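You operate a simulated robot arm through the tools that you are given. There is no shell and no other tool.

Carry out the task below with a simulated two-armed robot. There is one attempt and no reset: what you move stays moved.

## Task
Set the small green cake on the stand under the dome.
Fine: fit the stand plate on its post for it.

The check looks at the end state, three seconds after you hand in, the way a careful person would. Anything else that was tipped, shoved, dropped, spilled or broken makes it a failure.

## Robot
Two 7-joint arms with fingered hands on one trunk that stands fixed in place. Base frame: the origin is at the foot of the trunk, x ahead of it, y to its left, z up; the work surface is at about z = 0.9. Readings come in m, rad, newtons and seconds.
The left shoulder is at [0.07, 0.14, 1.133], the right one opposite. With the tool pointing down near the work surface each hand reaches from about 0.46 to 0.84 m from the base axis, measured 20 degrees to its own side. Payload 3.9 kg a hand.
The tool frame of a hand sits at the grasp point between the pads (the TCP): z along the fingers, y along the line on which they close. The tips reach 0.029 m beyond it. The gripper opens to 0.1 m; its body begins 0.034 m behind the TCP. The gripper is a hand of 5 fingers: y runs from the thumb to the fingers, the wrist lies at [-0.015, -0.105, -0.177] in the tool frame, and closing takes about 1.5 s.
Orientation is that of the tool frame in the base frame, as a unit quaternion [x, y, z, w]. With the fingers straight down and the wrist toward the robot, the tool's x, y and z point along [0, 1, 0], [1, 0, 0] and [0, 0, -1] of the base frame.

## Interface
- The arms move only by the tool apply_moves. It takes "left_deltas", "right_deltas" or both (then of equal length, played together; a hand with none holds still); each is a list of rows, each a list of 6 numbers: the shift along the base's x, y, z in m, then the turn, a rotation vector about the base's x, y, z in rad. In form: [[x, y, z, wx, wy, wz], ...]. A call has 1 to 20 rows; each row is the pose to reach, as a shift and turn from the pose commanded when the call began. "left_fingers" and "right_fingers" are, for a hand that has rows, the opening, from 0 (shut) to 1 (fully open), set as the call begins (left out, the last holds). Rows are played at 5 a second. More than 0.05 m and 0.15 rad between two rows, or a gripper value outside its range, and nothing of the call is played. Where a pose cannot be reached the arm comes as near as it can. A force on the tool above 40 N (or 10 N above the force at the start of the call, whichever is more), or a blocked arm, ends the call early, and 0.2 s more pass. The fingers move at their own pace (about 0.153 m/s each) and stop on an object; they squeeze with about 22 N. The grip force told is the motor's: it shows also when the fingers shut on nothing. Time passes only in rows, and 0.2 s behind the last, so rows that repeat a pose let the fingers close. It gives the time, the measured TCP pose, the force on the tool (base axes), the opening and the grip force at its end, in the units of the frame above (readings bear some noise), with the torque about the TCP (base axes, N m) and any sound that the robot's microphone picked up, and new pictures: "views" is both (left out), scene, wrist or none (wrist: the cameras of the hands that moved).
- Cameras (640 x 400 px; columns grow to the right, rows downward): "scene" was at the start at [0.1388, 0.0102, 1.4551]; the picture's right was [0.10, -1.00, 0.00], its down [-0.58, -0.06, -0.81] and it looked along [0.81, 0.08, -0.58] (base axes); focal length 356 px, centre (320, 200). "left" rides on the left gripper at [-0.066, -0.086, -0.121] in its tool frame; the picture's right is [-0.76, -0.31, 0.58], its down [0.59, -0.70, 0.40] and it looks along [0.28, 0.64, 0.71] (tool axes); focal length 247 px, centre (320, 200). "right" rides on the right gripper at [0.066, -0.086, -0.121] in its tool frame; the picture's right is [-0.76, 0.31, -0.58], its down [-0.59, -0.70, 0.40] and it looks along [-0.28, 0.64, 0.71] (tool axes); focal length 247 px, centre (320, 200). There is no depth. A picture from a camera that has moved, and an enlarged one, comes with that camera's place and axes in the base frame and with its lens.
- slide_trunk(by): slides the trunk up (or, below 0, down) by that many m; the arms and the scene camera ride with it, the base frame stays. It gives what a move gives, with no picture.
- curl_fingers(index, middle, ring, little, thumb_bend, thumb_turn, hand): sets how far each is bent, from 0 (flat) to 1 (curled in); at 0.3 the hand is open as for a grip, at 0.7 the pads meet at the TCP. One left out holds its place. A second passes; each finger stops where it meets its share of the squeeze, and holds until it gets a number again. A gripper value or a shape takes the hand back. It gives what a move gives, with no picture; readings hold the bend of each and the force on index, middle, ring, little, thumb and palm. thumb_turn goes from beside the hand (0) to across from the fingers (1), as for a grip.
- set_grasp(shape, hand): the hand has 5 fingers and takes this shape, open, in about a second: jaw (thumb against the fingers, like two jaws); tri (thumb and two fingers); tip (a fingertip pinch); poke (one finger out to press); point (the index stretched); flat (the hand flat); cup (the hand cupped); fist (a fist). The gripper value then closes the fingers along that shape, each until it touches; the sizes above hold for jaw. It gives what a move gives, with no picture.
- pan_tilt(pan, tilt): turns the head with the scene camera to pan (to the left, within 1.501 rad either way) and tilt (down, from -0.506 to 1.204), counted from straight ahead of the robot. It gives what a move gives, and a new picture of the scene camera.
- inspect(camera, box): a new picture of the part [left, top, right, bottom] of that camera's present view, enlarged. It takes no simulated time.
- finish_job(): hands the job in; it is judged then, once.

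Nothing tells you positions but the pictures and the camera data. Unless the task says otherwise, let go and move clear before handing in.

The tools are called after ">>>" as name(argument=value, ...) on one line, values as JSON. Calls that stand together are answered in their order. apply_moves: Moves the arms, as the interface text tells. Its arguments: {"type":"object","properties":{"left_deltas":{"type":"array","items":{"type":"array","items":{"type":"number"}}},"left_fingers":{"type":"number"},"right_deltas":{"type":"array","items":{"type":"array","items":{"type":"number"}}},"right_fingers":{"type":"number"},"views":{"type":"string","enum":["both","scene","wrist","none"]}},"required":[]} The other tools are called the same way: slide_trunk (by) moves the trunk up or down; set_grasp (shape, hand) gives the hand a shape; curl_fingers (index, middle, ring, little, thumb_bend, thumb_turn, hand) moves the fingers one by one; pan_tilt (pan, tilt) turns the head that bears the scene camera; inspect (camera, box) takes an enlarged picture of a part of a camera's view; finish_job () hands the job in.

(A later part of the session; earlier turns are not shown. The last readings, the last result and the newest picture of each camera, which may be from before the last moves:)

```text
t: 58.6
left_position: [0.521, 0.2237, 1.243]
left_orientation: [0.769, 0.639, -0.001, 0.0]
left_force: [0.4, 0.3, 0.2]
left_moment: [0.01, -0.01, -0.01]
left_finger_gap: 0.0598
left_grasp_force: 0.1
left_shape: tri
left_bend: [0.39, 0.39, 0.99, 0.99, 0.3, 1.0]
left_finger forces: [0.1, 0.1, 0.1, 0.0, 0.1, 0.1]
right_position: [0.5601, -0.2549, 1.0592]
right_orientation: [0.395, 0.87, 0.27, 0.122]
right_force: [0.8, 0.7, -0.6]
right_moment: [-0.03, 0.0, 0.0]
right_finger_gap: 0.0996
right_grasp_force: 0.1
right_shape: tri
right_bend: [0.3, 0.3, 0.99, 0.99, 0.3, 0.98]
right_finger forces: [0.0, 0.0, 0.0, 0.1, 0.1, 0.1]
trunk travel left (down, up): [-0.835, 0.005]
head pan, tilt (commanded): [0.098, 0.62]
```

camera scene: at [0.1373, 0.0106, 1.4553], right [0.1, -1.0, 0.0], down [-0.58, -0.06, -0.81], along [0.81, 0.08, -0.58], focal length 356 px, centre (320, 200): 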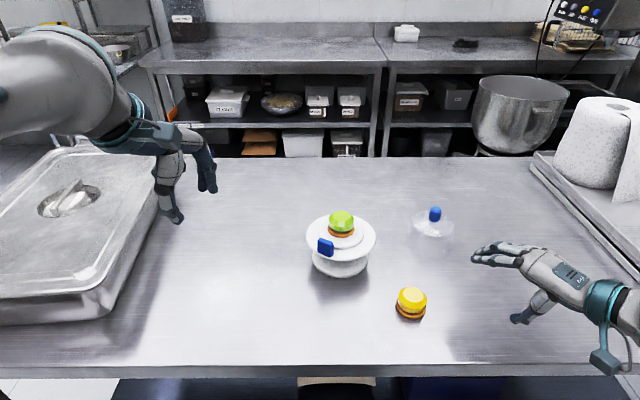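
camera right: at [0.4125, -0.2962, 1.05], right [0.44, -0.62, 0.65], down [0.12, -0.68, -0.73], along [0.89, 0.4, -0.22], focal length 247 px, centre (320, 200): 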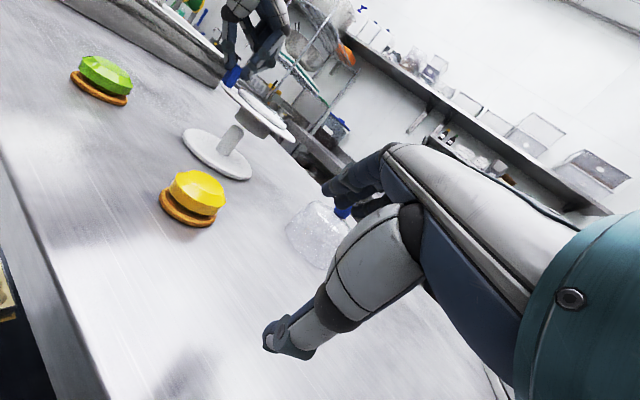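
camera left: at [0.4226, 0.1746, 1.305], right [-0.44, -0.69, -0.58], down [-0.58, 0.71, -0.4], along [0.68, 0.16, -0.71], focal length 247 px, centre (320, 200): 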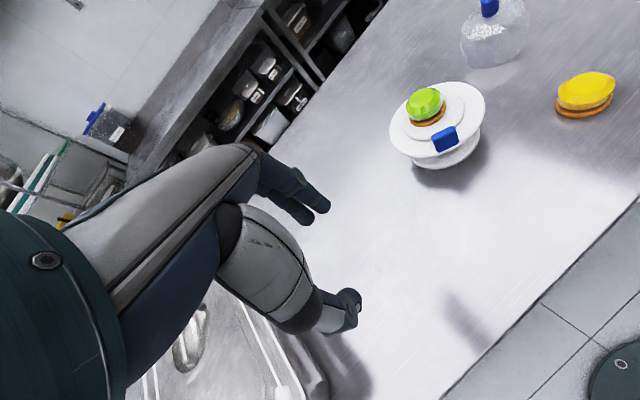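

Trunk is up. I'll now straighten the right hand to point down and raise it.

>>> apply_moves(right_deltas=[[0, 0, 0.03, -0.079, 0.09, 0], [0, 0, 0.06, -0.158, 0.181, 0], [0, 0, 0.08, -0.236, 0.271, 0], [0, 0, 0.09, -0.315, 0.362, 0], [0, 0, 0.1, -0.394, 0.452, 0]], views="none")

>>> apply_moves(right_deltas=[[0.01, 0.005, 0, 0, 0, -0.14], [0.03, 0.015, 0, 0, 0, -0.28], [0.05, 0.025, 0, 0, 0, -0.42], [0.07, 0.035, 0, 0, 0, -0.56], [0.09, 0.045, 0, 0, 0, -0.7]])

>>> inspect(camera="scene", box=[370, 190, 490, 290])

>>> inspect(camera="left", box=[380, 0, 640, 200])

```text
t: 59.8
left_position: [0.5218, 0.2247, 1.2422]
left_orientation: [0.769, 0.64, -0.002, 0.0]
left_force: [0.0, 0.1, -0.5]
left_moment: [-0.04, -0.04, 0.02]
left_finger_gap: 0.0598
left_grasp_force: 0.0
left_shape: tri
left_bend: [0.39, 0.39, 0.99, 0.99, 0.3, 1.0]
left_finger forces: [0.0, 0.0, 0.0, 0.0, 0.0, 0.0]
right_position: [0.5617, -0.2525, 1.16]
right_orientation: [0.414, 0.91, 0.0, -0.001]
right_force: [-0.3, 0.2, 0.0]
right_moment: [-0.02, 0.02, -0.02]
right_finger_gap: 0.1
right_grasp_force: 0.2
right_shape: tri
right_bend: [0.3, 0.3, 0.99, 0.99, 0.3, 0.98]
right_finger forces: [0.1, 0.2, 0.0, 0.0, 0.0, 0.0]
trunk travel left (down, up): [-0.835, 0.005]
head pan, tilt (commanded): [0.098, 0.62]
```

```text
t: 61.0
left_position: [0.522, 0.2252, 1.2414]
left_orientation: [0.769, 0.639, -0.002, 0.0]
left_force: [-0.1, 0.1, -0.4]
left_moment: [0.0, -0.01, -0.04]
left_finger_gap: 0.0597
left_grasp_force: 0.0
left_shape: tri
left_bend: [0.39, 0.39, 0.99, 0.99, 0.3, 1.0]
left_finger forces: [0.0, 0.0, 0.0, 0.0, 0.1, 0.0]
right_position: [0.6513, -0.2074, 1.1604]
right_orientation: [0.702, 0.712, 0.0, 0.0]
right_force: [1.1, 0.7, 0.3]
right_moment: [-0.04, 0.0, 0.0]
right_finger_gap: 0.0997
right_grasp_force: 0.0
right_shape: tri
right_bend: [0.3, 0.3, 0.99, 0.99, 0.3, 0.98]
right_finger forces: [0.1, 0.1, 0.1, 0.0, 0.0, 0.0]
trunk travel left (down, up): [-0.835, 0.005]
head pan, tilt (commanded): [0.098, 0.62]
camera scene: at [0.1401, 0.0124, 1.515], right [0.1, -1.0, 0.0], down [-0.58, -0.06, -0.81], along [0.81, 0.08, -0.58], focal length 356 px, centre (320, 200)
camera right: at [0.5642, -0.1424, 1.2805], right [0.32, -0.75, 0.58], down [-0.69, -0.6, -0.4], along [0.65, -0.27, -0.71], focal length 247 px, centre (320, 200)
```

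scene: 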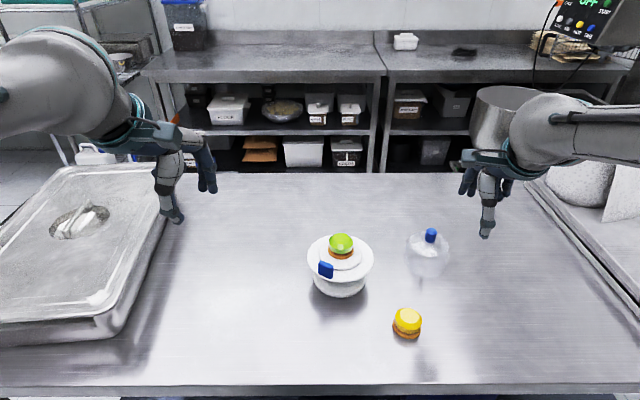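
right: 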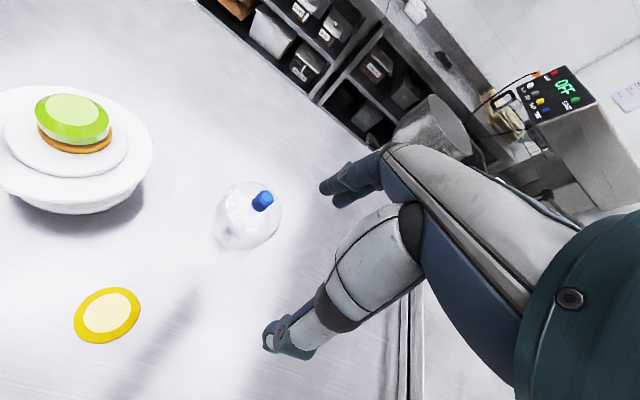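

```text
4.00 times, centred on (430, 240) of scene
camera zoom: at [0.1401, 0.0124, 1.515], right [0.1, -1.0, 0.0], down [-0.58, -0.06, -0.81], along [0.81, 0.08, -0.58], focal length 1422 px, centre (-120, 40)
```

zoom: 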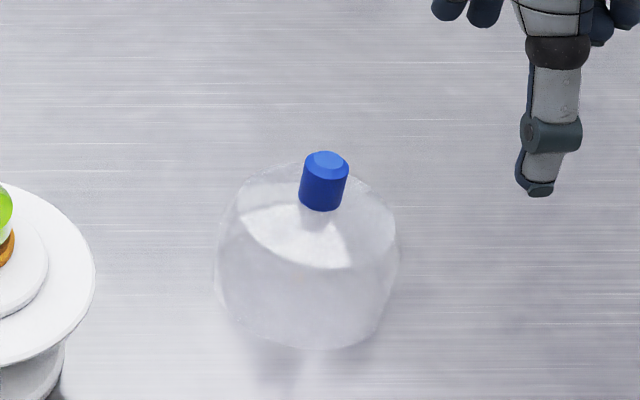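

```text
2.00 times, centred on (510, 100) of left
camera zoom: at [0.4257, 0.1763, 1.3637], right [-0.44, -0.69, -0.57], down [-0.58, 0.71, -0.4], along [0.68, 0.16, -0.72], focal length 494 px, centre (-60, 400)
```

zoom: 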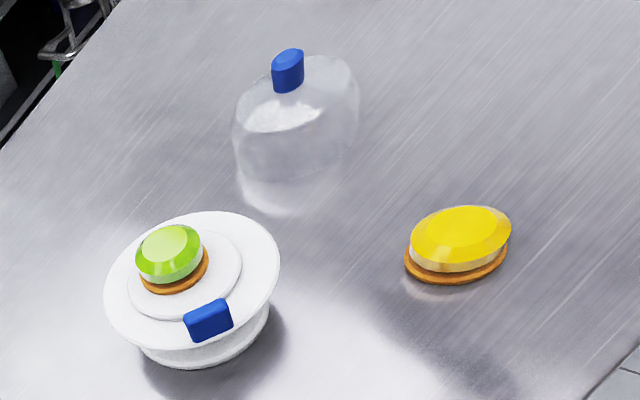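

I'll zoom on the knob from the right camera for a precise fix.

>>> inspect(camera="right", box=[200, 160, 300, 260])

```text
4.00 times, centred on (250, 210) of right
camera zoom: at [0.5642, -0.1424, 1.2805], right [0.32, -0.75, 0.58], down [-0.69, -0.6, -0.4], along [0.65, -0.27, -0.71], focal length 988 px, centre (600, 160)
```

zoom: 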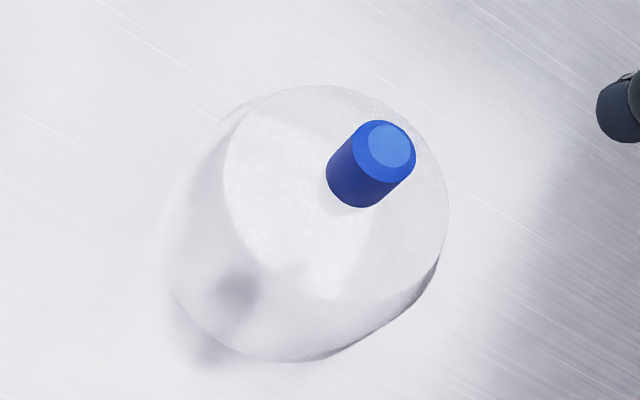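

The knob top is near (0.765, -0.177, 1.0). I'll hover the right hand above it with a moderate opening.

>>> apply_moves(right_deltas=[[0.03, 0.008, -0.015, 0, 0, 0], [0.06, 0.016, -0.035, 0, 0, 0], [0.09, 0.024, -0.055, 0, 0, 0], [0.114, 0.029, -0.075, 0, 0, 0], [0.114, 0.029, -0.095, 0, 0, 0], [0.114, 0.029, -0.095, 0, 0, 0]], right_fingers=0.65)

>>> inspect(camera="scene", box=[370, 190, 490, 290])

>>> inspect(camera="right", box=[200, 120, 400, 320])

```text
t: 62.4
left_position: [0.5196, 0.2232, 1.2433]
left_orientation: [0.769, 0.64, -0.001, 0.001]
left_force: [-1.7, -0.4, 0.5]
left_moment: [0.02, 0.06, 0.02]
left_finger_gap: 0.0595
left_grasp_force: 0.0
left_shape: tri
left_bend: [0.39, 0.39, 0.99, 0.99, 0.3, 1.0]
left_finger forces: [0.1, 0.0, 0.0, 0.0, 0.0, 0.1]
right_position: [0.7637, -0.1803, 1.0626]
right_orientation: [0.701, 0.713, 0.0, -0.001]
right_force: [0.0, 0.4, -0.2]
right_moment: [0.01, 0.01, 0.03]
right_finger_gap: 0.0653
right_grasp_force: 0.1
right_shape: tri
right_bend: [0.4, 0.37, 0.99, 0.99, 0.3, 0.99]
right_finger forces: [0.1, 0.1, 0.1, 0.1, 0.0, 0.1]
trunk travel left (down, up): [-0.835, 0.005]
head pan, tilt (commanded): [0.098, 0.62]
camera scene: at [0.1384, 0.0101, 1.5152], right [0.1, -1.0, 0.0], down [-0.58, -0.06, -0.81], along [0.81, 0.08, -0.58], focal length 356 px, centre (320, 200)
camera right: at [0.6757, -0.1167, 1.1833], right [0.32, -0.75, 0.58], down [-0.69, -0.6, -0.4], along [0.65, -0.27, -0.71], focal length 247 px, centre (320, 200)
```

scene: 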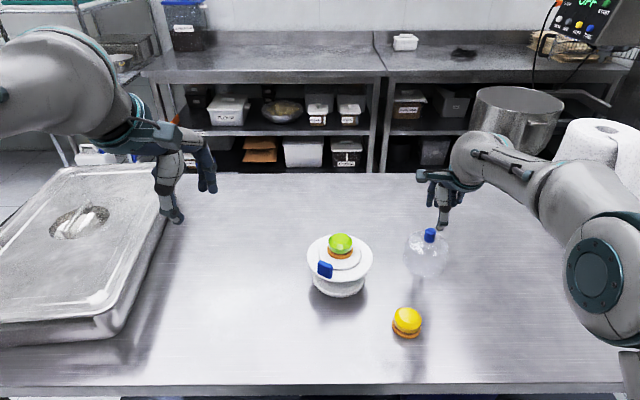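
right: 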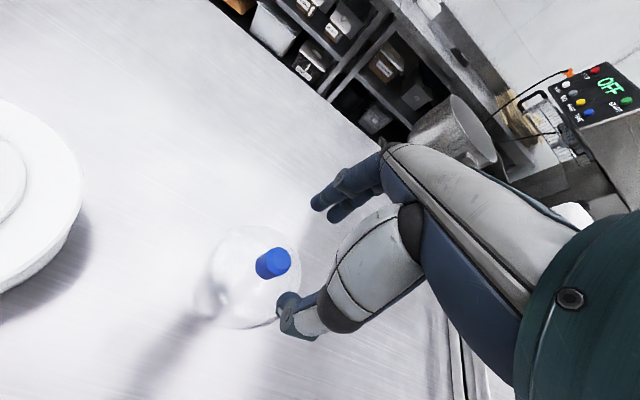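

```text
4.00 times, centred on (430, 240) of scene
camera zoom: at [0.1384, 0.0101, 1.5152], right [0.1, -1.0, 0.0], down [-0.58, -0.06, -0.81], along [0.81, 0.08, -0.58], focal length 1422 px, centre (-120, 40)
```

zoom: 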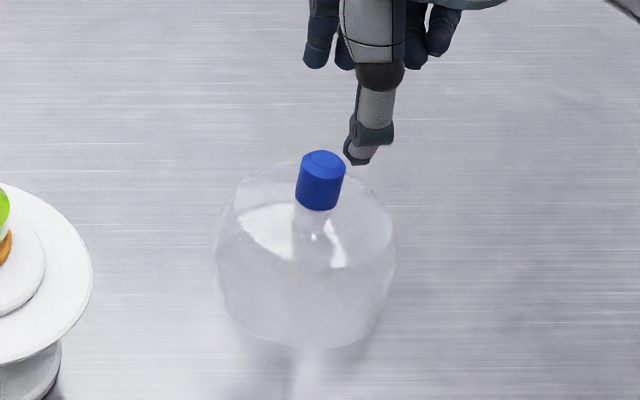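

```text
2.00 times, centred on (300, 220) of right
camera zoom: at [0.6757, -0.1167, 1.1833], right [0.32, -0.75, 0.58], down [-0.69, -0.6, -0.4], along [0.65, -0.27, -0.71], focal length 494 px, centre (360, 160)
```

zoom: 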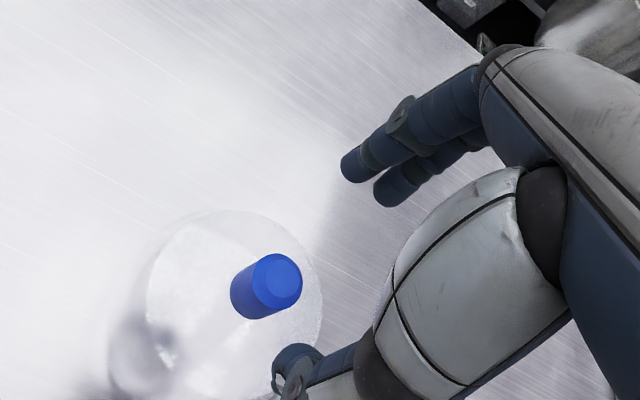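

The hand is about 2 mm short in x and 4 mm too far right of the knob. I'll correct that and descend so the tips stay just above the glass.

>>> apply_moves(right_deltas=[[0.002, 0.004, -0.015, 0, 0, 0], [0.002, 0.004, -0.03, 0, 0, 0], [0.002, 0.004, -0.045, 0, 0, 0], [0.002, 0.004, -0.053, 0, 0, 0]])

>>> inspect(camera="scene", box=[390, 210, 470, 280])

>>> inspect(camera="right", box=[230, 140, 380, 290])

>>> inspect(camera="left", box=[440, 0, 600, 110])

```text
t: 63.4
left_position: [0.52, 0.2219, 1.2429]
left_orientation: [0.769, 0.639, -0.001, 0.0]
left_force: [-0.7, -0.3, 1.4]
left_moment: [0.03, 0.0, 0.0]
left_finger_gap: 0.0597
left_grasp_force: 0.0
left_shape: tri
left_bend: [0.39, 0.39, 0.99, 0.99, 0.3, 1.0]
left_finger forces: [0.1, 0.0, 0.0, 0.0, 0.1, 0.1]
right_position: [0.7671, -0.1785, 1.0103]
right_orientation: [0.701, 0.713, 0.001, 0.0]
right_force: [0.0, -0.9, -0.5]
right_moment: [0.01, 0.0, 0.0]
right_finger_gap: 0.0651
right_grasp_force: 0.1
right_shape: tri
right_bend: [0.4, 0.37, 0.99, 0.99, 0.3, 0.99]
right_finger forces: [0.0, 0.0, 0.0, 0.0, 0.0, 0.1]
trunk travel left (down, up): [-0.835, 0.005]
head pan, tilt (commanded): [0.098, 0.62]
camera scene: at [0.139, 0.0101, 1.5151], right [0.1, -1.0, 0.0], down [-0.58, -0.06, -0.81], along [0.81, 0.08, -0.58], focal length 356 px, centre (320, 200)
camera right: at [0.6796, -0.1131, 1.1309], right [0.32, -0.75, 0.58], down [-0.69, -0.6, -0.4], along [0.65, -0.27, -0.71], focal length 247 px, centre (320, 200)
```

scene: 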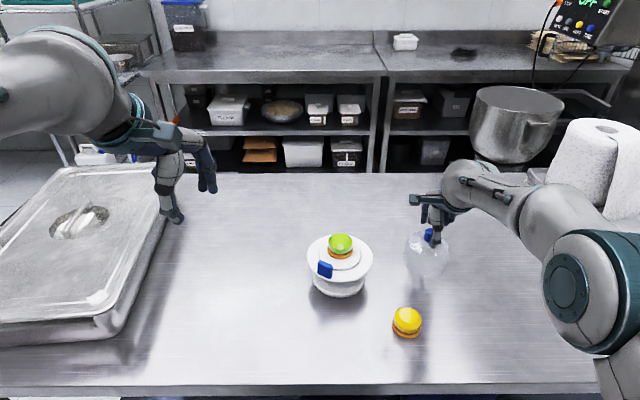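
right: 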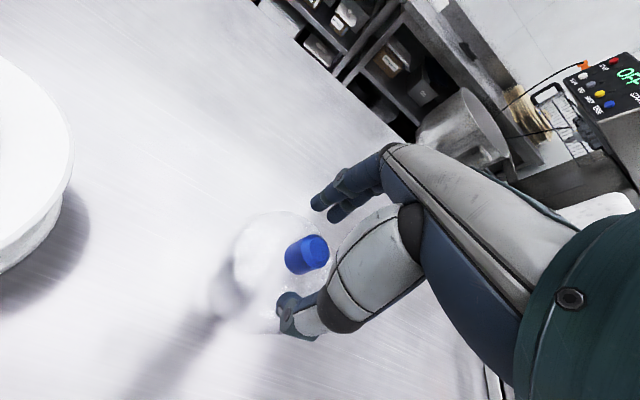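

```text
5.71 times, centred on (430, 245) of scene
camera zoom: at [0.139, 0.0101, 1.5151], right [0.1, -1.0, 0.0], down [-0.58, -0.06, -0.81], along [0.81, 0.08, -0.58], focal length 2032 px, centre (-309, -57)
```

zoom: 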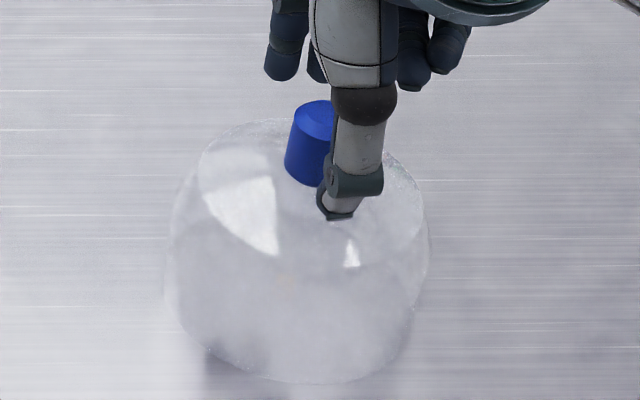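

```text
2.67 times, centred on (305, 215) of right
camera zoom: at [0.6796, -0.1131, 1.1309], right [0.32, -0.75, 0.58], down [-0.69, -0.6, -0.4], along [0.65, -0.27, -0.71], focal length 659 px, centre (360, 160)
```

zoom: 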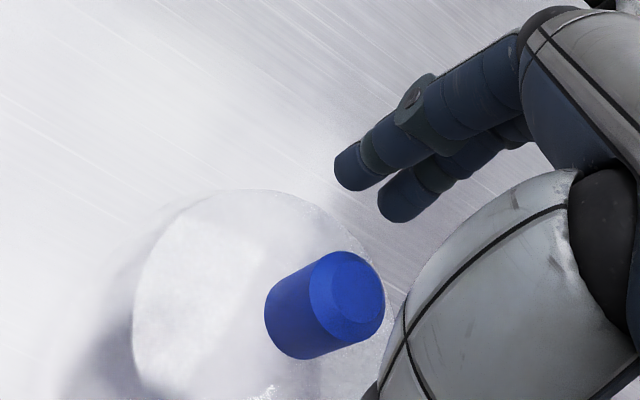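

```text
3.64 times, centred on (520, 55) of left
camera zoom: at [0.4246, 0.1743, 1.3644], right [-0.44, -0.69, -0.58], down [-0.58, 0.71, -0.4], along [0.68, 0.16, -0.71], focal length 898 px, centre (-407, 727)
```

zoom: 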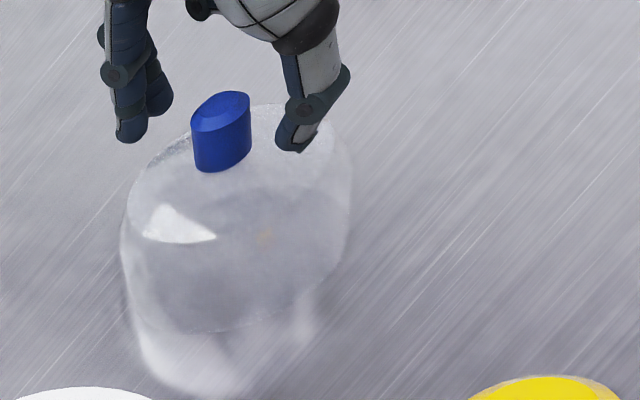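

The thumb sits about 5 mm to the right of the knob's centre line. I'll shift +5 mm in y, go down 3 mm and close on the knob.

>>> apply_moves(right_deltas=[[0, 0.003, -0.001, 0, 0, 0], [0, 0.005, -0.003, 0, 0, 0]], views="none")

>>> inspect(camera="scene", box=[390, 210, 470, 280])

>>> inspect(camera="left", box=[440, 0, 600, 110])

```text
t: 64.0
left_position: [0.5217, 0.2221, 1.2429]
left_orientation: [0.769, 0.64, -0.001, 0.0]
left_force: [-0.4, -0.5, -0.1]
left_moment: [-0.02, -0.01, 0.03]
left_finger_gap: 0.0596
left_grasp_force: 0.1
left_shape: tri
left_bend: [0.39, 0.39, 0.99, 0.99, 0.3, 1.0]
left_finger forces: [0.0, 0.0, 0.1, 0.0, 0.0, 0.0]
right_position: [0.7668, -0.1724, 1.0069]
right_orientation: [0.701, 0.713, 0.0, 0.0]
right_force: [-0.5, 0.8, 0.1]
right_moment: [-0.03, 0.01, 0.02]
right_finger_gap: 0.0654
right_grasp_force: 0.1
right_shape: tri
right_bend: [0.4, 0.37, 0.99, 0.99, 0.3, 0.99]
right_finger forces: [0.0, 0.1, 0.1, 0.0, 0.1, 0.1]
trunk travel left (down, up): [-0.835, 0.005]
head pan, tilt (commanded): [0.098, 0.62]
```

```text
5.71 times, centred on (430, 245) of scene
camera zoom: at [0.139, 0.0102, 1.5151], right [0.1, -1.0, 0.0], down [-0.58, -0.06, -0.81], along [0.81, 0.08, -0.58], focal length 2032 px, centre (-309, -57)
```

zoom: 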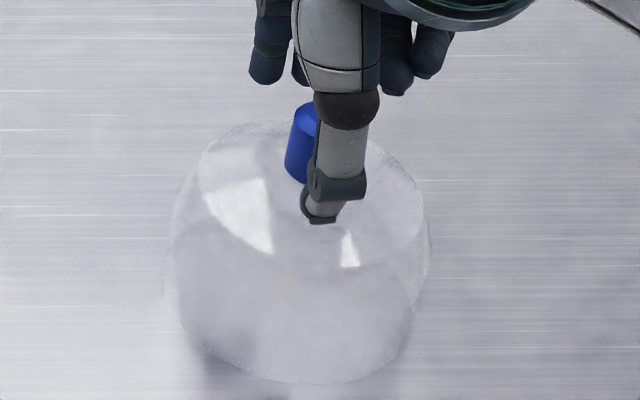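

```text
3.64 times, centred on (520, 55) of left
camera zoom: at [0.4246, 0.1743, 1.3644], right [-0.44, -0.69, -0.58], down [-0.58, 0.71, -0.4], along [0.68, 0.16, -0.71], focal length 898 px, centre (-407, 727)
```

zoom: 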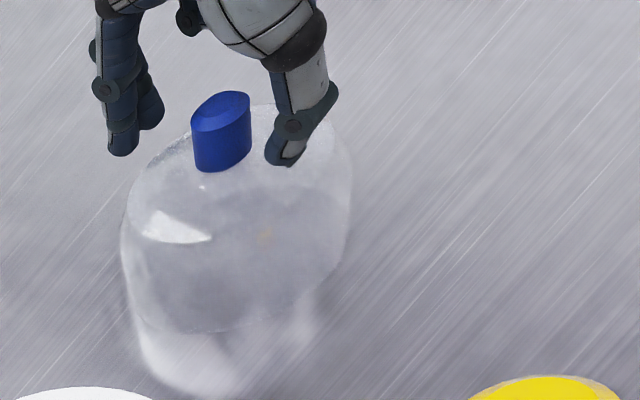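

Thumb, fingers and knob are now in line. I'll close the grip on the knob.

>>> apply_moves(right_deltas=[[0, 0, 0, 0, 0, 0], [0, 0, 0, 0, 0, 0], [0, 0, 0, 0, 0, 0], [0, 0, 0, 0, 0, 0], [0, 0, 0, 0, 0, 0], [0, 0, 0, 0, 0, 0]], right_fingers=0.0)

>>> inspect(camera="scene", box=[390, 210, 470, 280])

>>> inspect(camera="left", box=[440, 0, 600, 110])

```text
t: 65.4
left_position: [0.5212, 0.2226, 1.2428]
left_orientation: [0.769, 0.639, -0.001, 0.0]
left_force: [-0.4, -0.5, 0.0]
left_moment: [-0.02, 0.02, -0.02]
left_finger_gap: 0.0598
left_grasp_force: 0.0
left_shape: tri
left_bend: [0.39, 0.39, 0.99, 0.99, 0.3, 1.0]
left_finger forces: [0.0, 0.0, 0.0, 0.0, 0.0, 0.0]
right_position: [0.7661, -0.1724, 1.0078]
right_orientation: [0.701, 0.713, 0.001, 0.001]
right_force: [-0.6, -1.1, 0.7]
right_moment: [-0.04, -0.01, 0.0]
right_finger_gap: 0.0083
right_grasp_force: 21.9
right_shape: tri
right_bend: [0.7, 0.6, 1.0, 1.0, 0.56, 1.0]
right_finger forces: [6.8, 13.4, 0.0, 0.1, 17.6, 0.0]
trunk travel left (down, up): [-0.835, 0.005]
head pan, tilt (commanded): [0.098, 0.62]
camera scene: at [0.1388, 0.0101, 1.5151], right [0.1, -1.0, 0.0], down [-0.58, -0.06, -0.81], along [0.81, 0.08, -0.58], focal length 356 px, centre (320, 200)
camera right: at [0.6799, -0.1077, 1.128], right [0.32, -0.75, 0.58], down [-0.69, -0.6, -0.4], along [0.65, -0.27, -0.71], focal length 247 px, centre (320, 200)
```

scene: 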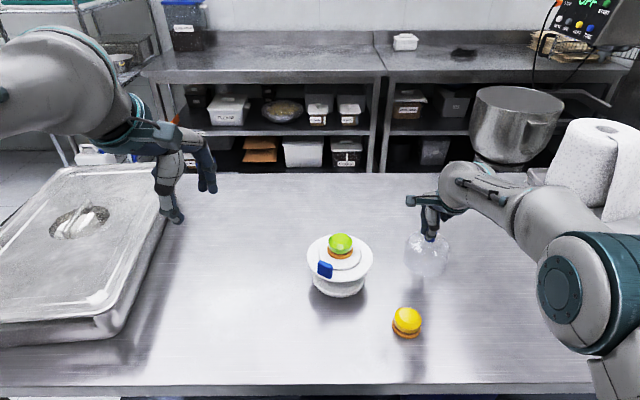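
right: 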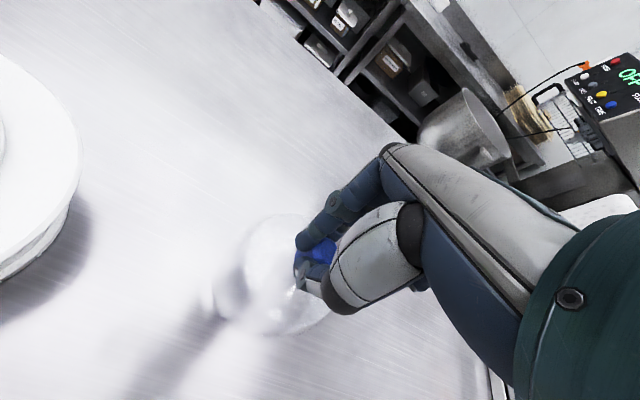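

```text
5.71 times, centred on (430, 245) of scene
camera zoom: at [0.1388, 0.0101, 1.5151], right [0.1, -1.0, 0.0], down [-0.58, -0.06, -0.81], along [0.81, 0.08, -0.58], focal length 2032 px, centre (-309, -57)
```

zoom: 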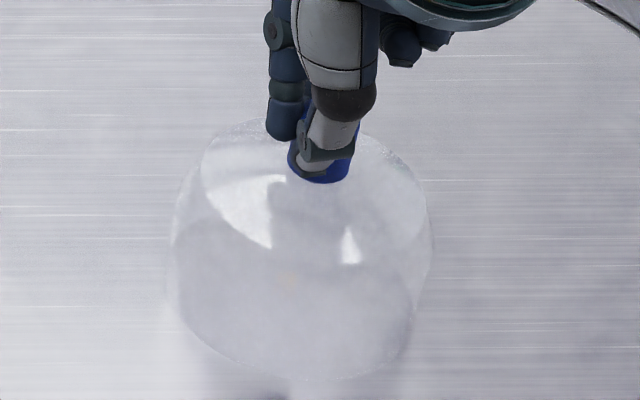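

```text
3.64 times, centred on (520, 55) of left
camera zoom: at [0.4245, 0.1743, 1.3645], right [-0.44, -0.69, -0.58], down [-0.58, 0.71, -0.4], along [0.68, 0.16, -0.71], focal length 898 px, centre (-407, 727)
```

zoom: 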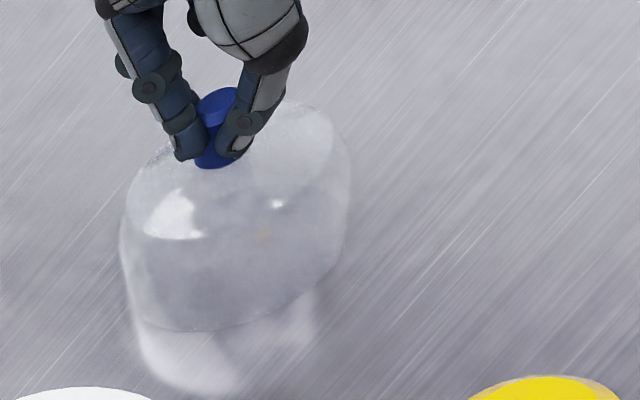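

The grip holds, but the index finger rides on the knob's side (7 N versus 13 N). I'll reopen, shift 3.5 mm to −y and close again for a more balanced grip.

>>> apply_moves(right_deltas=[[0, 0, 0, 0, 0, 0], [0, 0, 0, 0, 0, 0], [0, -0.002, 0, 0, 0, 0], [0, -0.0035, -0.001, 0, 0, 0]], right_fingers=0.55, views="none")

>>> apply_moves(right_deltas=[[0, 0, 0, 0, 0, 0], [0, 0, 0, 0, 0, 0], [0, 0, 0, 0, 0, 0], [0, 0, 0, 0, 0, 0], [0, 0, 0, 0, 0, 0], [0, 0, 0, 0, 0, 0]], right_fingers=0.0, views="none")

>>> inspect(camera="scene", box=[390, 210, 470, 280])

>>> inspect(camera="left", box=[440, 0, 600, 110])

```text
t: 66.4
left_position: [0.5212, 0.2232, 1.2425]
left_orientation: [0.769, 0.64, -0.002, 0.0]
left_force: [-1.6, 0.9, -0.3]
left_moment: [0.01, 0.01, 0.03]
left_finger_gap: 0.0597
left_grasp_force: 0.0
left_shape: tri
left_bend: [0.39, 0.39, 0.99, 0.99, 0.3, 1.0]
left_finger forces: [0.1, 0.0, 0.0, 0.0, 0.0, 0.0]
right_position: [0.7671, -0.1759, 1.0065]
right_orientation: [0.701, 0.713, 0.0, -0.001]
right_force: [-0.3, -0.4, 0.1]
right_moment: [0.0, 0.01, -0.01]
right_finger_gap: 0.0548
right_grasp_force: 0.1
right_shape: tri
right_bend: [0.39, 0.41, 0.99, 0.99, 0.31, 1.0]
right_finger forces: [0.0, 0.1, 0.0, 0.0, 0.0, 0.0]
trunk travel left (down, up): [-0.835, 0.005]
head pan, tilt (commanded): [0.098, 0.62]
```

```text
t: 67.8
left_position: [0.5217, 0.2232, 1.2429]
left_orientation: [0.769, 0.639, -0.002, 0.0]
left_force: [0.9, 0.4, -0.4]
left_moment: [-0.01, 0.0, 0.01]
left_finger_gap: 0.0598
left_grasp_force: 0.1
left_shape: tri
left_bend: [0.39, 0.39, 0.99, 0.99, 0.3, 1.0]
left_finger forces: [0.1, 0.1, 0.0, 0.1, 0.0, 0.0]
right_position: [0.7662, -0.1749, 1.0069]
right_orientation: [0.701, 0.713, 0.0, 0.0]
right_force: [-0.5, -0.3, 0.8]
right_moment: [-0.02, 0.0, 0.0]
right_finger_gap: 0.0135
right_grasp_force: 21.8
right_shape: tri
right_bend: [0.66, 0.58, 1.0, 1.0, 0.72, 1.0]
right_finger forces: [7.8, 12.1, 0.0, 0.1, 18.1, 0.1]
trunk travel left (down, up): [-0.835, 0.005]
head pan, tilt (commanded): [0.098, 0.62]
```

```text
5.71 times, centred on (430, 245) of scene
camera zoom: at [0.139, 0.0101, 1.5151], right [0.1, -1.0, 0.0], down [-0.58, -0.06, -0.81], along [0.81, 0.08, -0.58], focal length 2032 px, centre (-309, -57)
```

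zoom: 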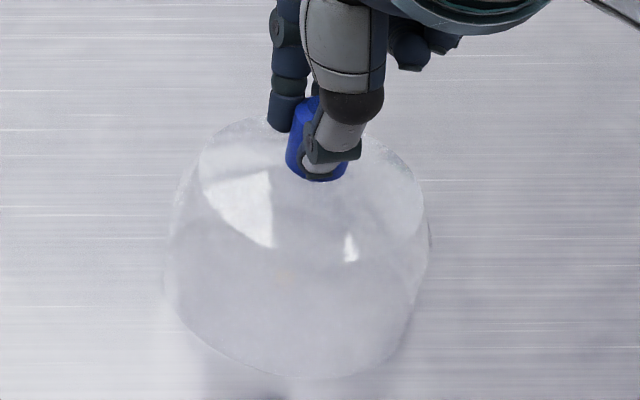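

```text
3.64 times, centred on (520, 55) of left
camera zoom: at [0.4246, 0.1742, 1.3644], right [-0.44, -0.69, -0.58], down [-0.58, 0.71, -0.4], along [0.68, 0.16, -0.71], focal length 898 px, centre (-407, 727)
```

zoom: 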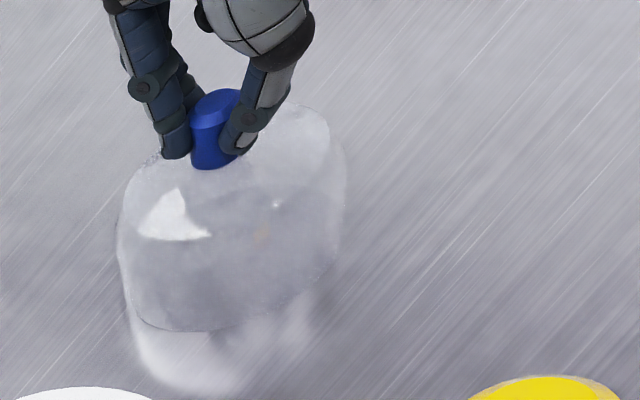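

The grip is more balanced now. I'll lift the dome 2 cm and check.

>>> apply_moves(right_deltas=[[0, 0, 0.004, 0, 0, 0], [0, 0, 0.01, 0, 0, 0], [0, 0, 0.02, 0, 0, 0], [0, 0, 0.02, 0, 0, 0]])

>>> inspect(camera="scene", box=[380, 200, 480, 290])

>>> inspect(camera="left", box=[440, 0, 600, 110])

```text
t: 68.8
left_position: [0.5206, 0.222, 1.2431]
left_orientation: [0.768, 0.64, -0.002, 0.0]
left_force: [1.0, 0.1, 0.2]
left_moment: [-0.05, 0.02, 0.01]
left_finger_gap: 0.0596
left_grasp_force: 0.1
left_shape: tri
left_bend: [0.39, 0.39, 0.99, 0.99, 0.3, 1.0]
left_finger forces: [0.1, 0.1, 0.1, 0.1, 0.1, 0.0]
right_position: [0.7674, -0.1762, 1.0266]
right_orientation: [0.701, 0.714, 0.0, 0.0]
right_force: [0.0, 0.7, -0.6]
right_moment: [-0.02, -0.02, 0.01]
right_finger_gap: 0.0137
right_grasp_force: 22.0
right_shape: tri
right_bend: [0.66, 0.58, 1.0, 1.0, 0.72, 1.0]
right_finger forces: [7.8, 12.0, 0.0, 0.0, 17.9, 0.0]
trunk travel left (down, up): [-0.835, 0.005]
head pan, tilt (commanded): [0.098, 0.62]
camera scene: at [0.1391, 0.0101, 1.5151], right [0.1, -1.0, 0.0], down [-0.58, -0.06, -0.81], along [0.81, 0.08, -0.58], focal length 356 px, centre (320, 200)
camera right: at [0.6798, -0.1112, 1.1467], right [0.32, -0.75, 0.58], down [-0.69, -0.6, -0.4], along [0.65, -0.27, -0.71], focal length 247 px, centre (320, 200)
```

scene: 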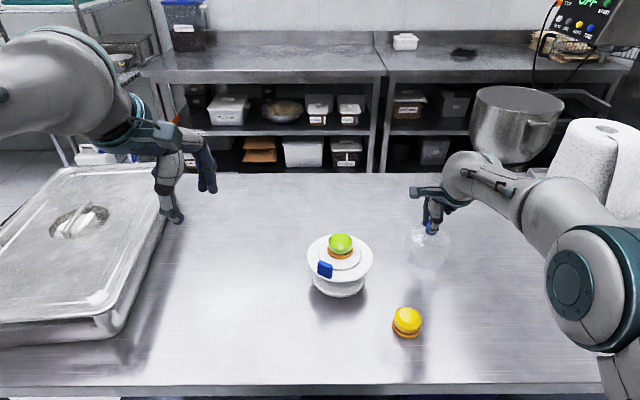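
right: 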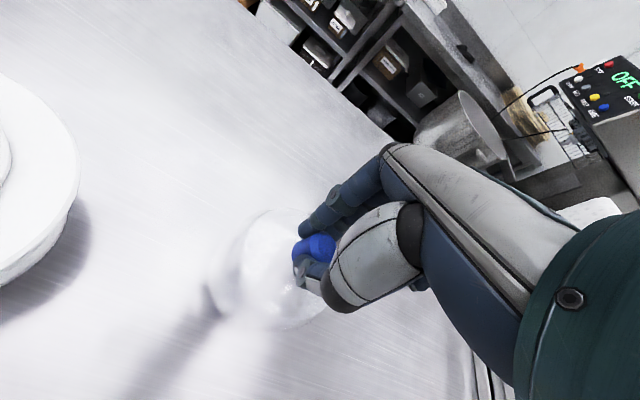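

```text
4.44 times, centred on (430, 245) of scene
camera zoom: at [0.1391, 0.0101, 1.5151], right [0.1, -1.0, 0.0], down [-0.58, -0.06, -0.81], along [0.81, 0.08, -0.58], focal length 1580 px, centre (-169, 0)
```

zoom: 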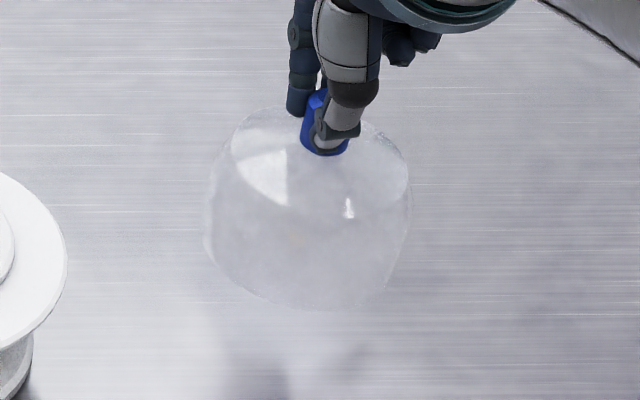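

```text
3.64 times, centred on (520, 55) of left
camera zoom: at [0.4248, 0.1742, 1.3644], right [-0.44, -0.69, -0.58], down [-0.58, 0.71, -0.4], along [0.68, 0.16, -0.71], focal length 898 px, centre (-407, 727)
```

zoom: 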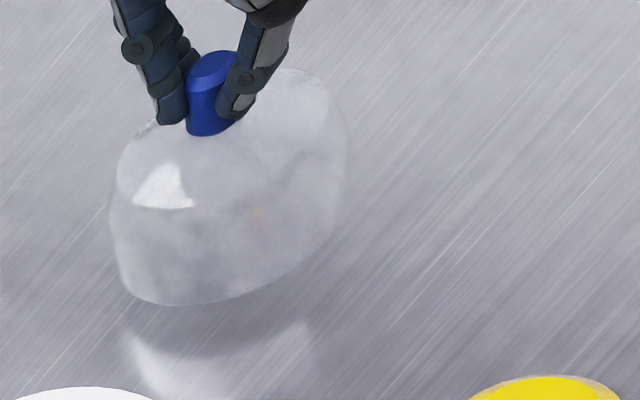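

The dome is off the table. I'll zoom in to check how level it hangs.

>>> inspect(camera="scene", box=[400, 210, 460, 275])

>>> inspect(camera="left", box=[460, 10, 560, 100])

>>> inspect(camera="right", box=[190, 180, 360, 350])

```text
6.15 times, centred on (430, 242) of scene
camera zoom: at [0.1391, 0.0101, 1.5151], right [0.1, -1.0, 0.0], down [-0.58, -0.06, -0.81], along [0.81, 0.08, -0.58], focal length 2188 px, centre (-357, -62)
```

zoom: 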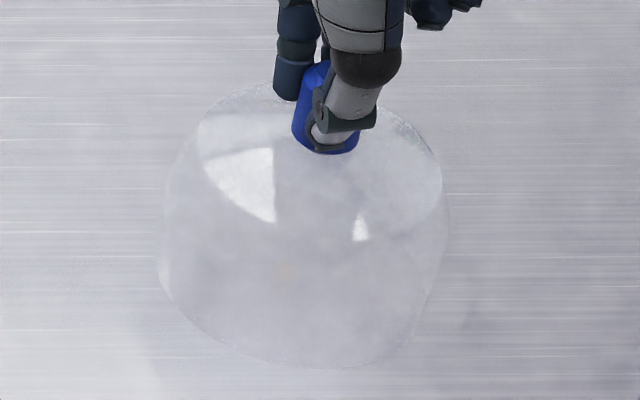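

```text
4.44 times, centred on (510, 55) of left
camera zoom: at [0.4248, 0.1742, 1.3644], right [-0.44, -0.69, -0.58], down [-0.58, 0.71, -0.4], along [0.68, 0.16, -0.71], focal length 1098 px, centre (-524, 844)
```

zoom: 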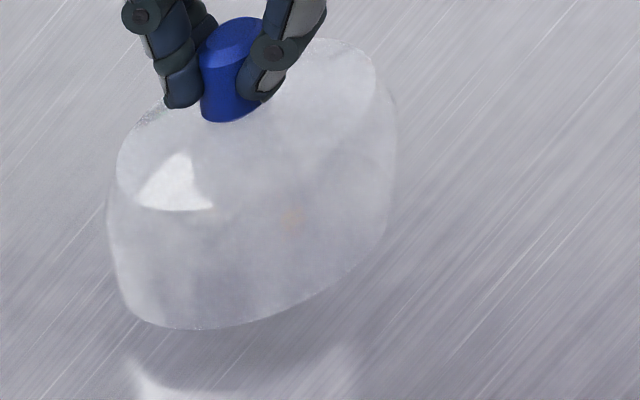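

```text
2.35 times, centred on (275, 265) of right
camera zoom: at [0.6798, -0.1112, 1.1467], right [0.32, -0.75, 0.58], down [-0.69, -0.6, -0.4], along [0.65, -0.27, -0.71], focal length 581 px, centre (426, 47)
```

zoom: 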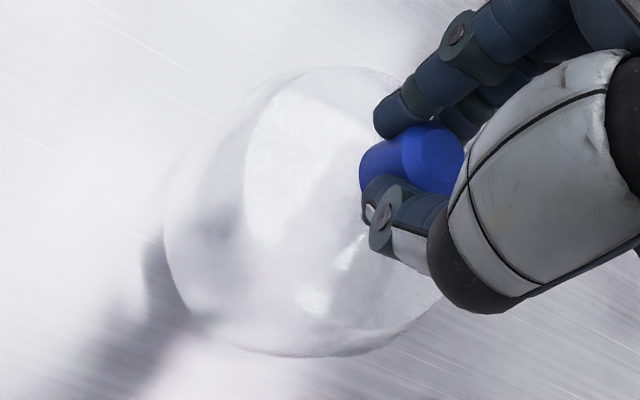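

The dome hangs close to level. I'll draw it back to x ≈ 0.70, lift it above cake height, and turn the hand about the vertical so the right arm can reach the stand comfortably.

>>> apply_moves(right_deltas=[[-0.015, -0.004, 0.01, 0, 0, 0], [-0.035, -0.008, 0.025, 0, 0, 0], [-0.055, -0.012, 0.045, 0, 0, 0], [-0.067, -0.014, 0.07, 0, 0, 0], [-0.067, -0.014, 0.095, 0, 0, 0], [-0.067, -0.014, 0.115, 0, 0, 0.1], [-0.067, -0.014, 0.115, 0, 0, 0.22], [-0.067, -0.014, 0.115, 0, 0, 0.34], [-0.067, -0.014, 0.115, 0, 0, 0.46], [-0.067, -0.014, 0.115, 0, 0, 0.58], [-0.067, -0.014, 0.115, 0, 0, 0.7], [-0.067, -0.014, 0.115, 0, 0, 0.78], [-0.067, -0.014, 0.115, 0, 0, 0.78]])

>>> inspect(camera="scene", box=[300, 170, 500, 320])

>>> inspect(camera="left", box=[380, 0, 640, 200])

```text
t: 71.6
left_position: [0.5204, 0.2232, 1.2428]
left_orientation: [0.769, 0.639, -0.002, -0.001]
left_force: [0.1, 0.1, 0.1]
left_moment: [-0.01, 0.01, -0.02]
left_finger_gap: 0.0598
left_grasp_force: 0.0
left_shape: tri
left_bend: [0.39, 0.39, 0.99, 0.99, 0.3, 1.0]
left_finger forces: [0.1, 0.0, 0.0, 0.1, 0.1, 0.0]
right_position: [0.6989, -0.1901, 1.1421]
right_orientation: [0.377, 0.926, 0.0, 0.001]
right_force: [-0.1, -0.8, -1.3]
right_moment: [0.04, -0.02, 0.01]
right_finger_gap: 0.0136
right_grasp_force: 22.3
right_shape: tri
right_bend: [0.66, 0.58, 1.0, 1.0, 0.72, 1.0]
right_finger forces: [7.6, 12.4, 0.0, 0.0, 18.3, 0.1]
trunk travel left (down, up): [-0.835, 0.005]
head pan, tilt (commanded): [0.098, 0.62]
camera scene: at [0.1388, 0.0103, 1.5151], right [0.1, -1.0, 0.0], down [-0.58, -0.06, -0.81], along [0.81, 0.08, -0.58], focal length 356 px, centre (320, 200)
camera right: at [0.5926, -0.2039, 1.2627], right [0.76, -0.31, 0.58], down [-0.07, -0.91, -0.4], along [0.65, 0.26, -0.71], focal length 247 px, centre (320, 200)
```

scene: 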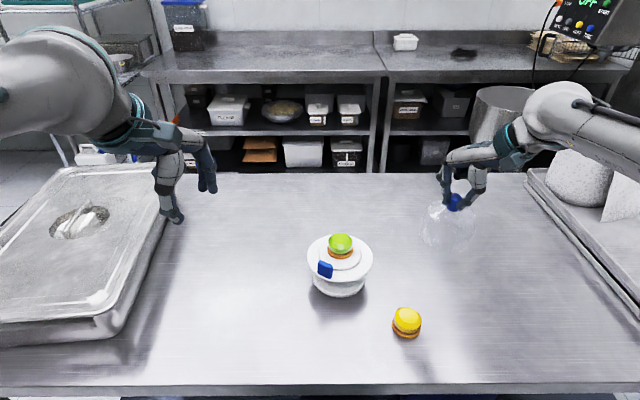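
right: 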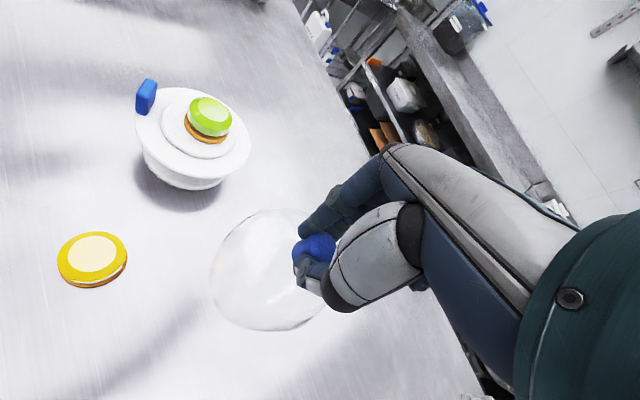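

```text
2.67 times, centred on (400, 245) of scene
camera zoom: at [0.1388, 0.0103, 1.5151], right [0.1, -1.0, 0.0], down [-0.58, -0.06, -0.81], along [0.81, 0.08, -0.58], focal length 948 px, centre (107, 80)
```

zoom: 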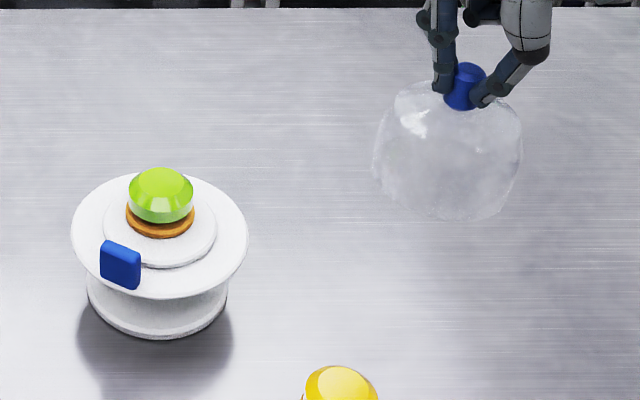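

```text
2.00 times, centred on (510, 100) of left
camera zoom: at [0.4244, 0.1744, 1.3645], right [-0.44, -0.69, -0.58], down [-0.58, 0.71, -0.4], along [0.68, 0.16, -0.71], focal length 494 px, centre (-60, 400)
```

zoom: 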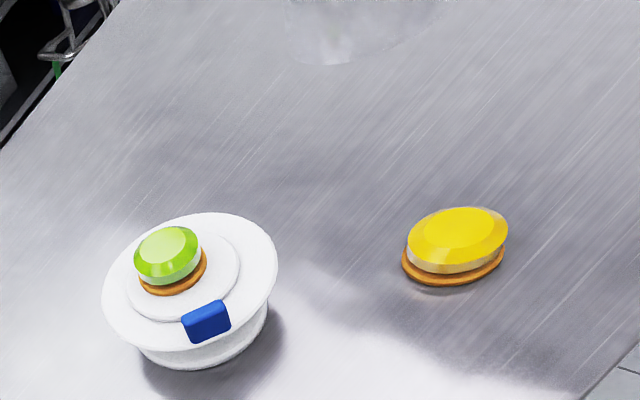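

The dome is lifted clear with the hand turned. I'll move it sideways over the stand at this height, with its bottom about 3 cm above the cake top.

>>> apply_moves(right_deltas=[[0.001, 0.04, 0, 0, 0, 0], [0.002, 0.08, 0, 0, 0, 0], [0.003, 0.12, 0, 0, 0, 0], [0.004, 0.16, 0, 0, 0, 0], [0.005, 0.195, 0, 0, 0, 0], [0.006, 0.212, 0, 0, 0, 0], [0.006, 0.212, 0, 0, 0, 0]])

>>> inspect(camera="scene", box=[290, 170, 400, 300])

>>> inspect(camera="left", box=[400, 0, 560, 200])

```text
t: 73.2
left_position: [0.5195, 0.2223, 1.2433]
left_orientation: [0.769, 0.64, -0.001, 0.0]
left_force: [0.4, 0.5, -0.4]
left_moment: [-0.02, 0.02, -0.03]
left_finger_gap: 0.0601
left_grasp_force: 0.0
left_shape: tri
left_bend: [0.39, 0.39, 0.99, 0.99, 0.3, 1.0]
left_finger forces: [0.0, 0.0, 0.1, 0.0, 0.0, 0.0]
right_position: [0.7049, 0.0243, 1.1396]
right_orientation: [0.377, 0.926, 0.0, 0.0]
right_force: [-0.2, -0.6, -1.0]
right_moment: [0.03, 0.0, 0.02]
right_finger_gap: 0.0133
right_grasp_force: 21.4
right_shape: tri
right_bend: [0.66, 0.58, 1.0, 1.0, 0.72, 1.0]
right_finger forces: [7.9, 12.7, 0.1, 0.1, 18.2, 0.0]
trunk travel left (down, up): [-0.835, 0.005]
head pan, tilt (commanded): [0.098, 0.62]
camera scene: at [0.1389, 0.01, 1.5151], right [0.1, -1.0, 0.0], down [-0.58, -0.06, -0.81], along [0.81, 0.08, -0.58], focal length 356 px, centre (320, 200)
camera right: at [0.5982, 0.009, 1.2615], right [0.76, -0.31, 0.58], down [-0.07, -0.91, -0.4], along [0.65, 0.26, -0.71], focal length 247 px, centre (320, 200)
```

scene: 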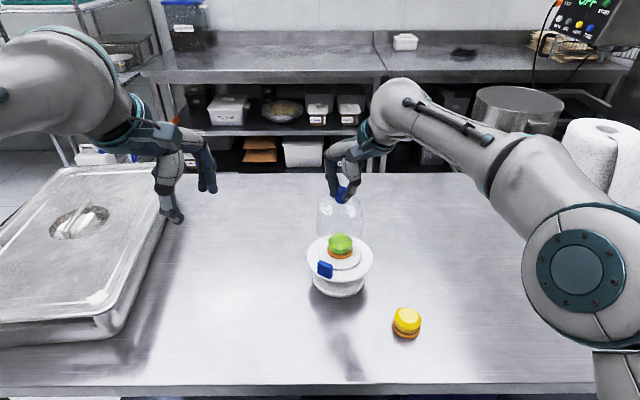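
right: 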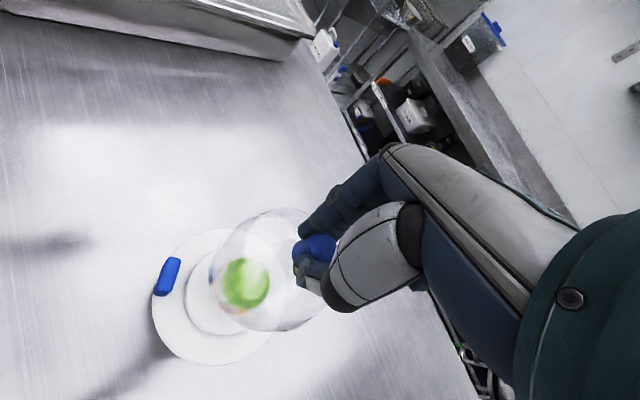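

```text
3.08 times, centred on (345, 235) of scene
camera zoom: at [0.1389, 0.01, 1.5151], right [0.1, -1.0, 0.0], down [-0.58, -0.06, -0.81], along [0.81, 0.08, -0.58], focal length 1094 px, centre (243, 92)
```

zoom: 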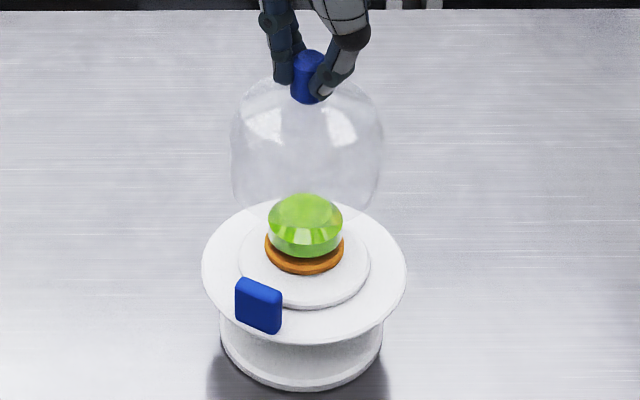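

```text
2.00 times, centred on (480, 100) of left
camera zoom: at [0.4245, 0.1741, 1.3645], right [-0.44, -0.69, -0.58], down [-0.58, 0.71, -0.4], along [0.68, 0.16, -0.71], focal length 494 px, centre (0, 400)
```

zoom: 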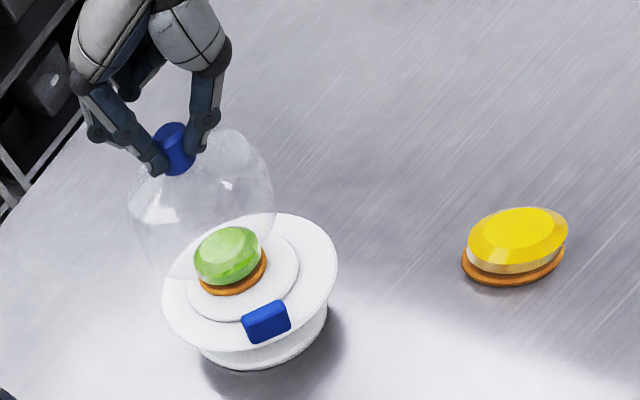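

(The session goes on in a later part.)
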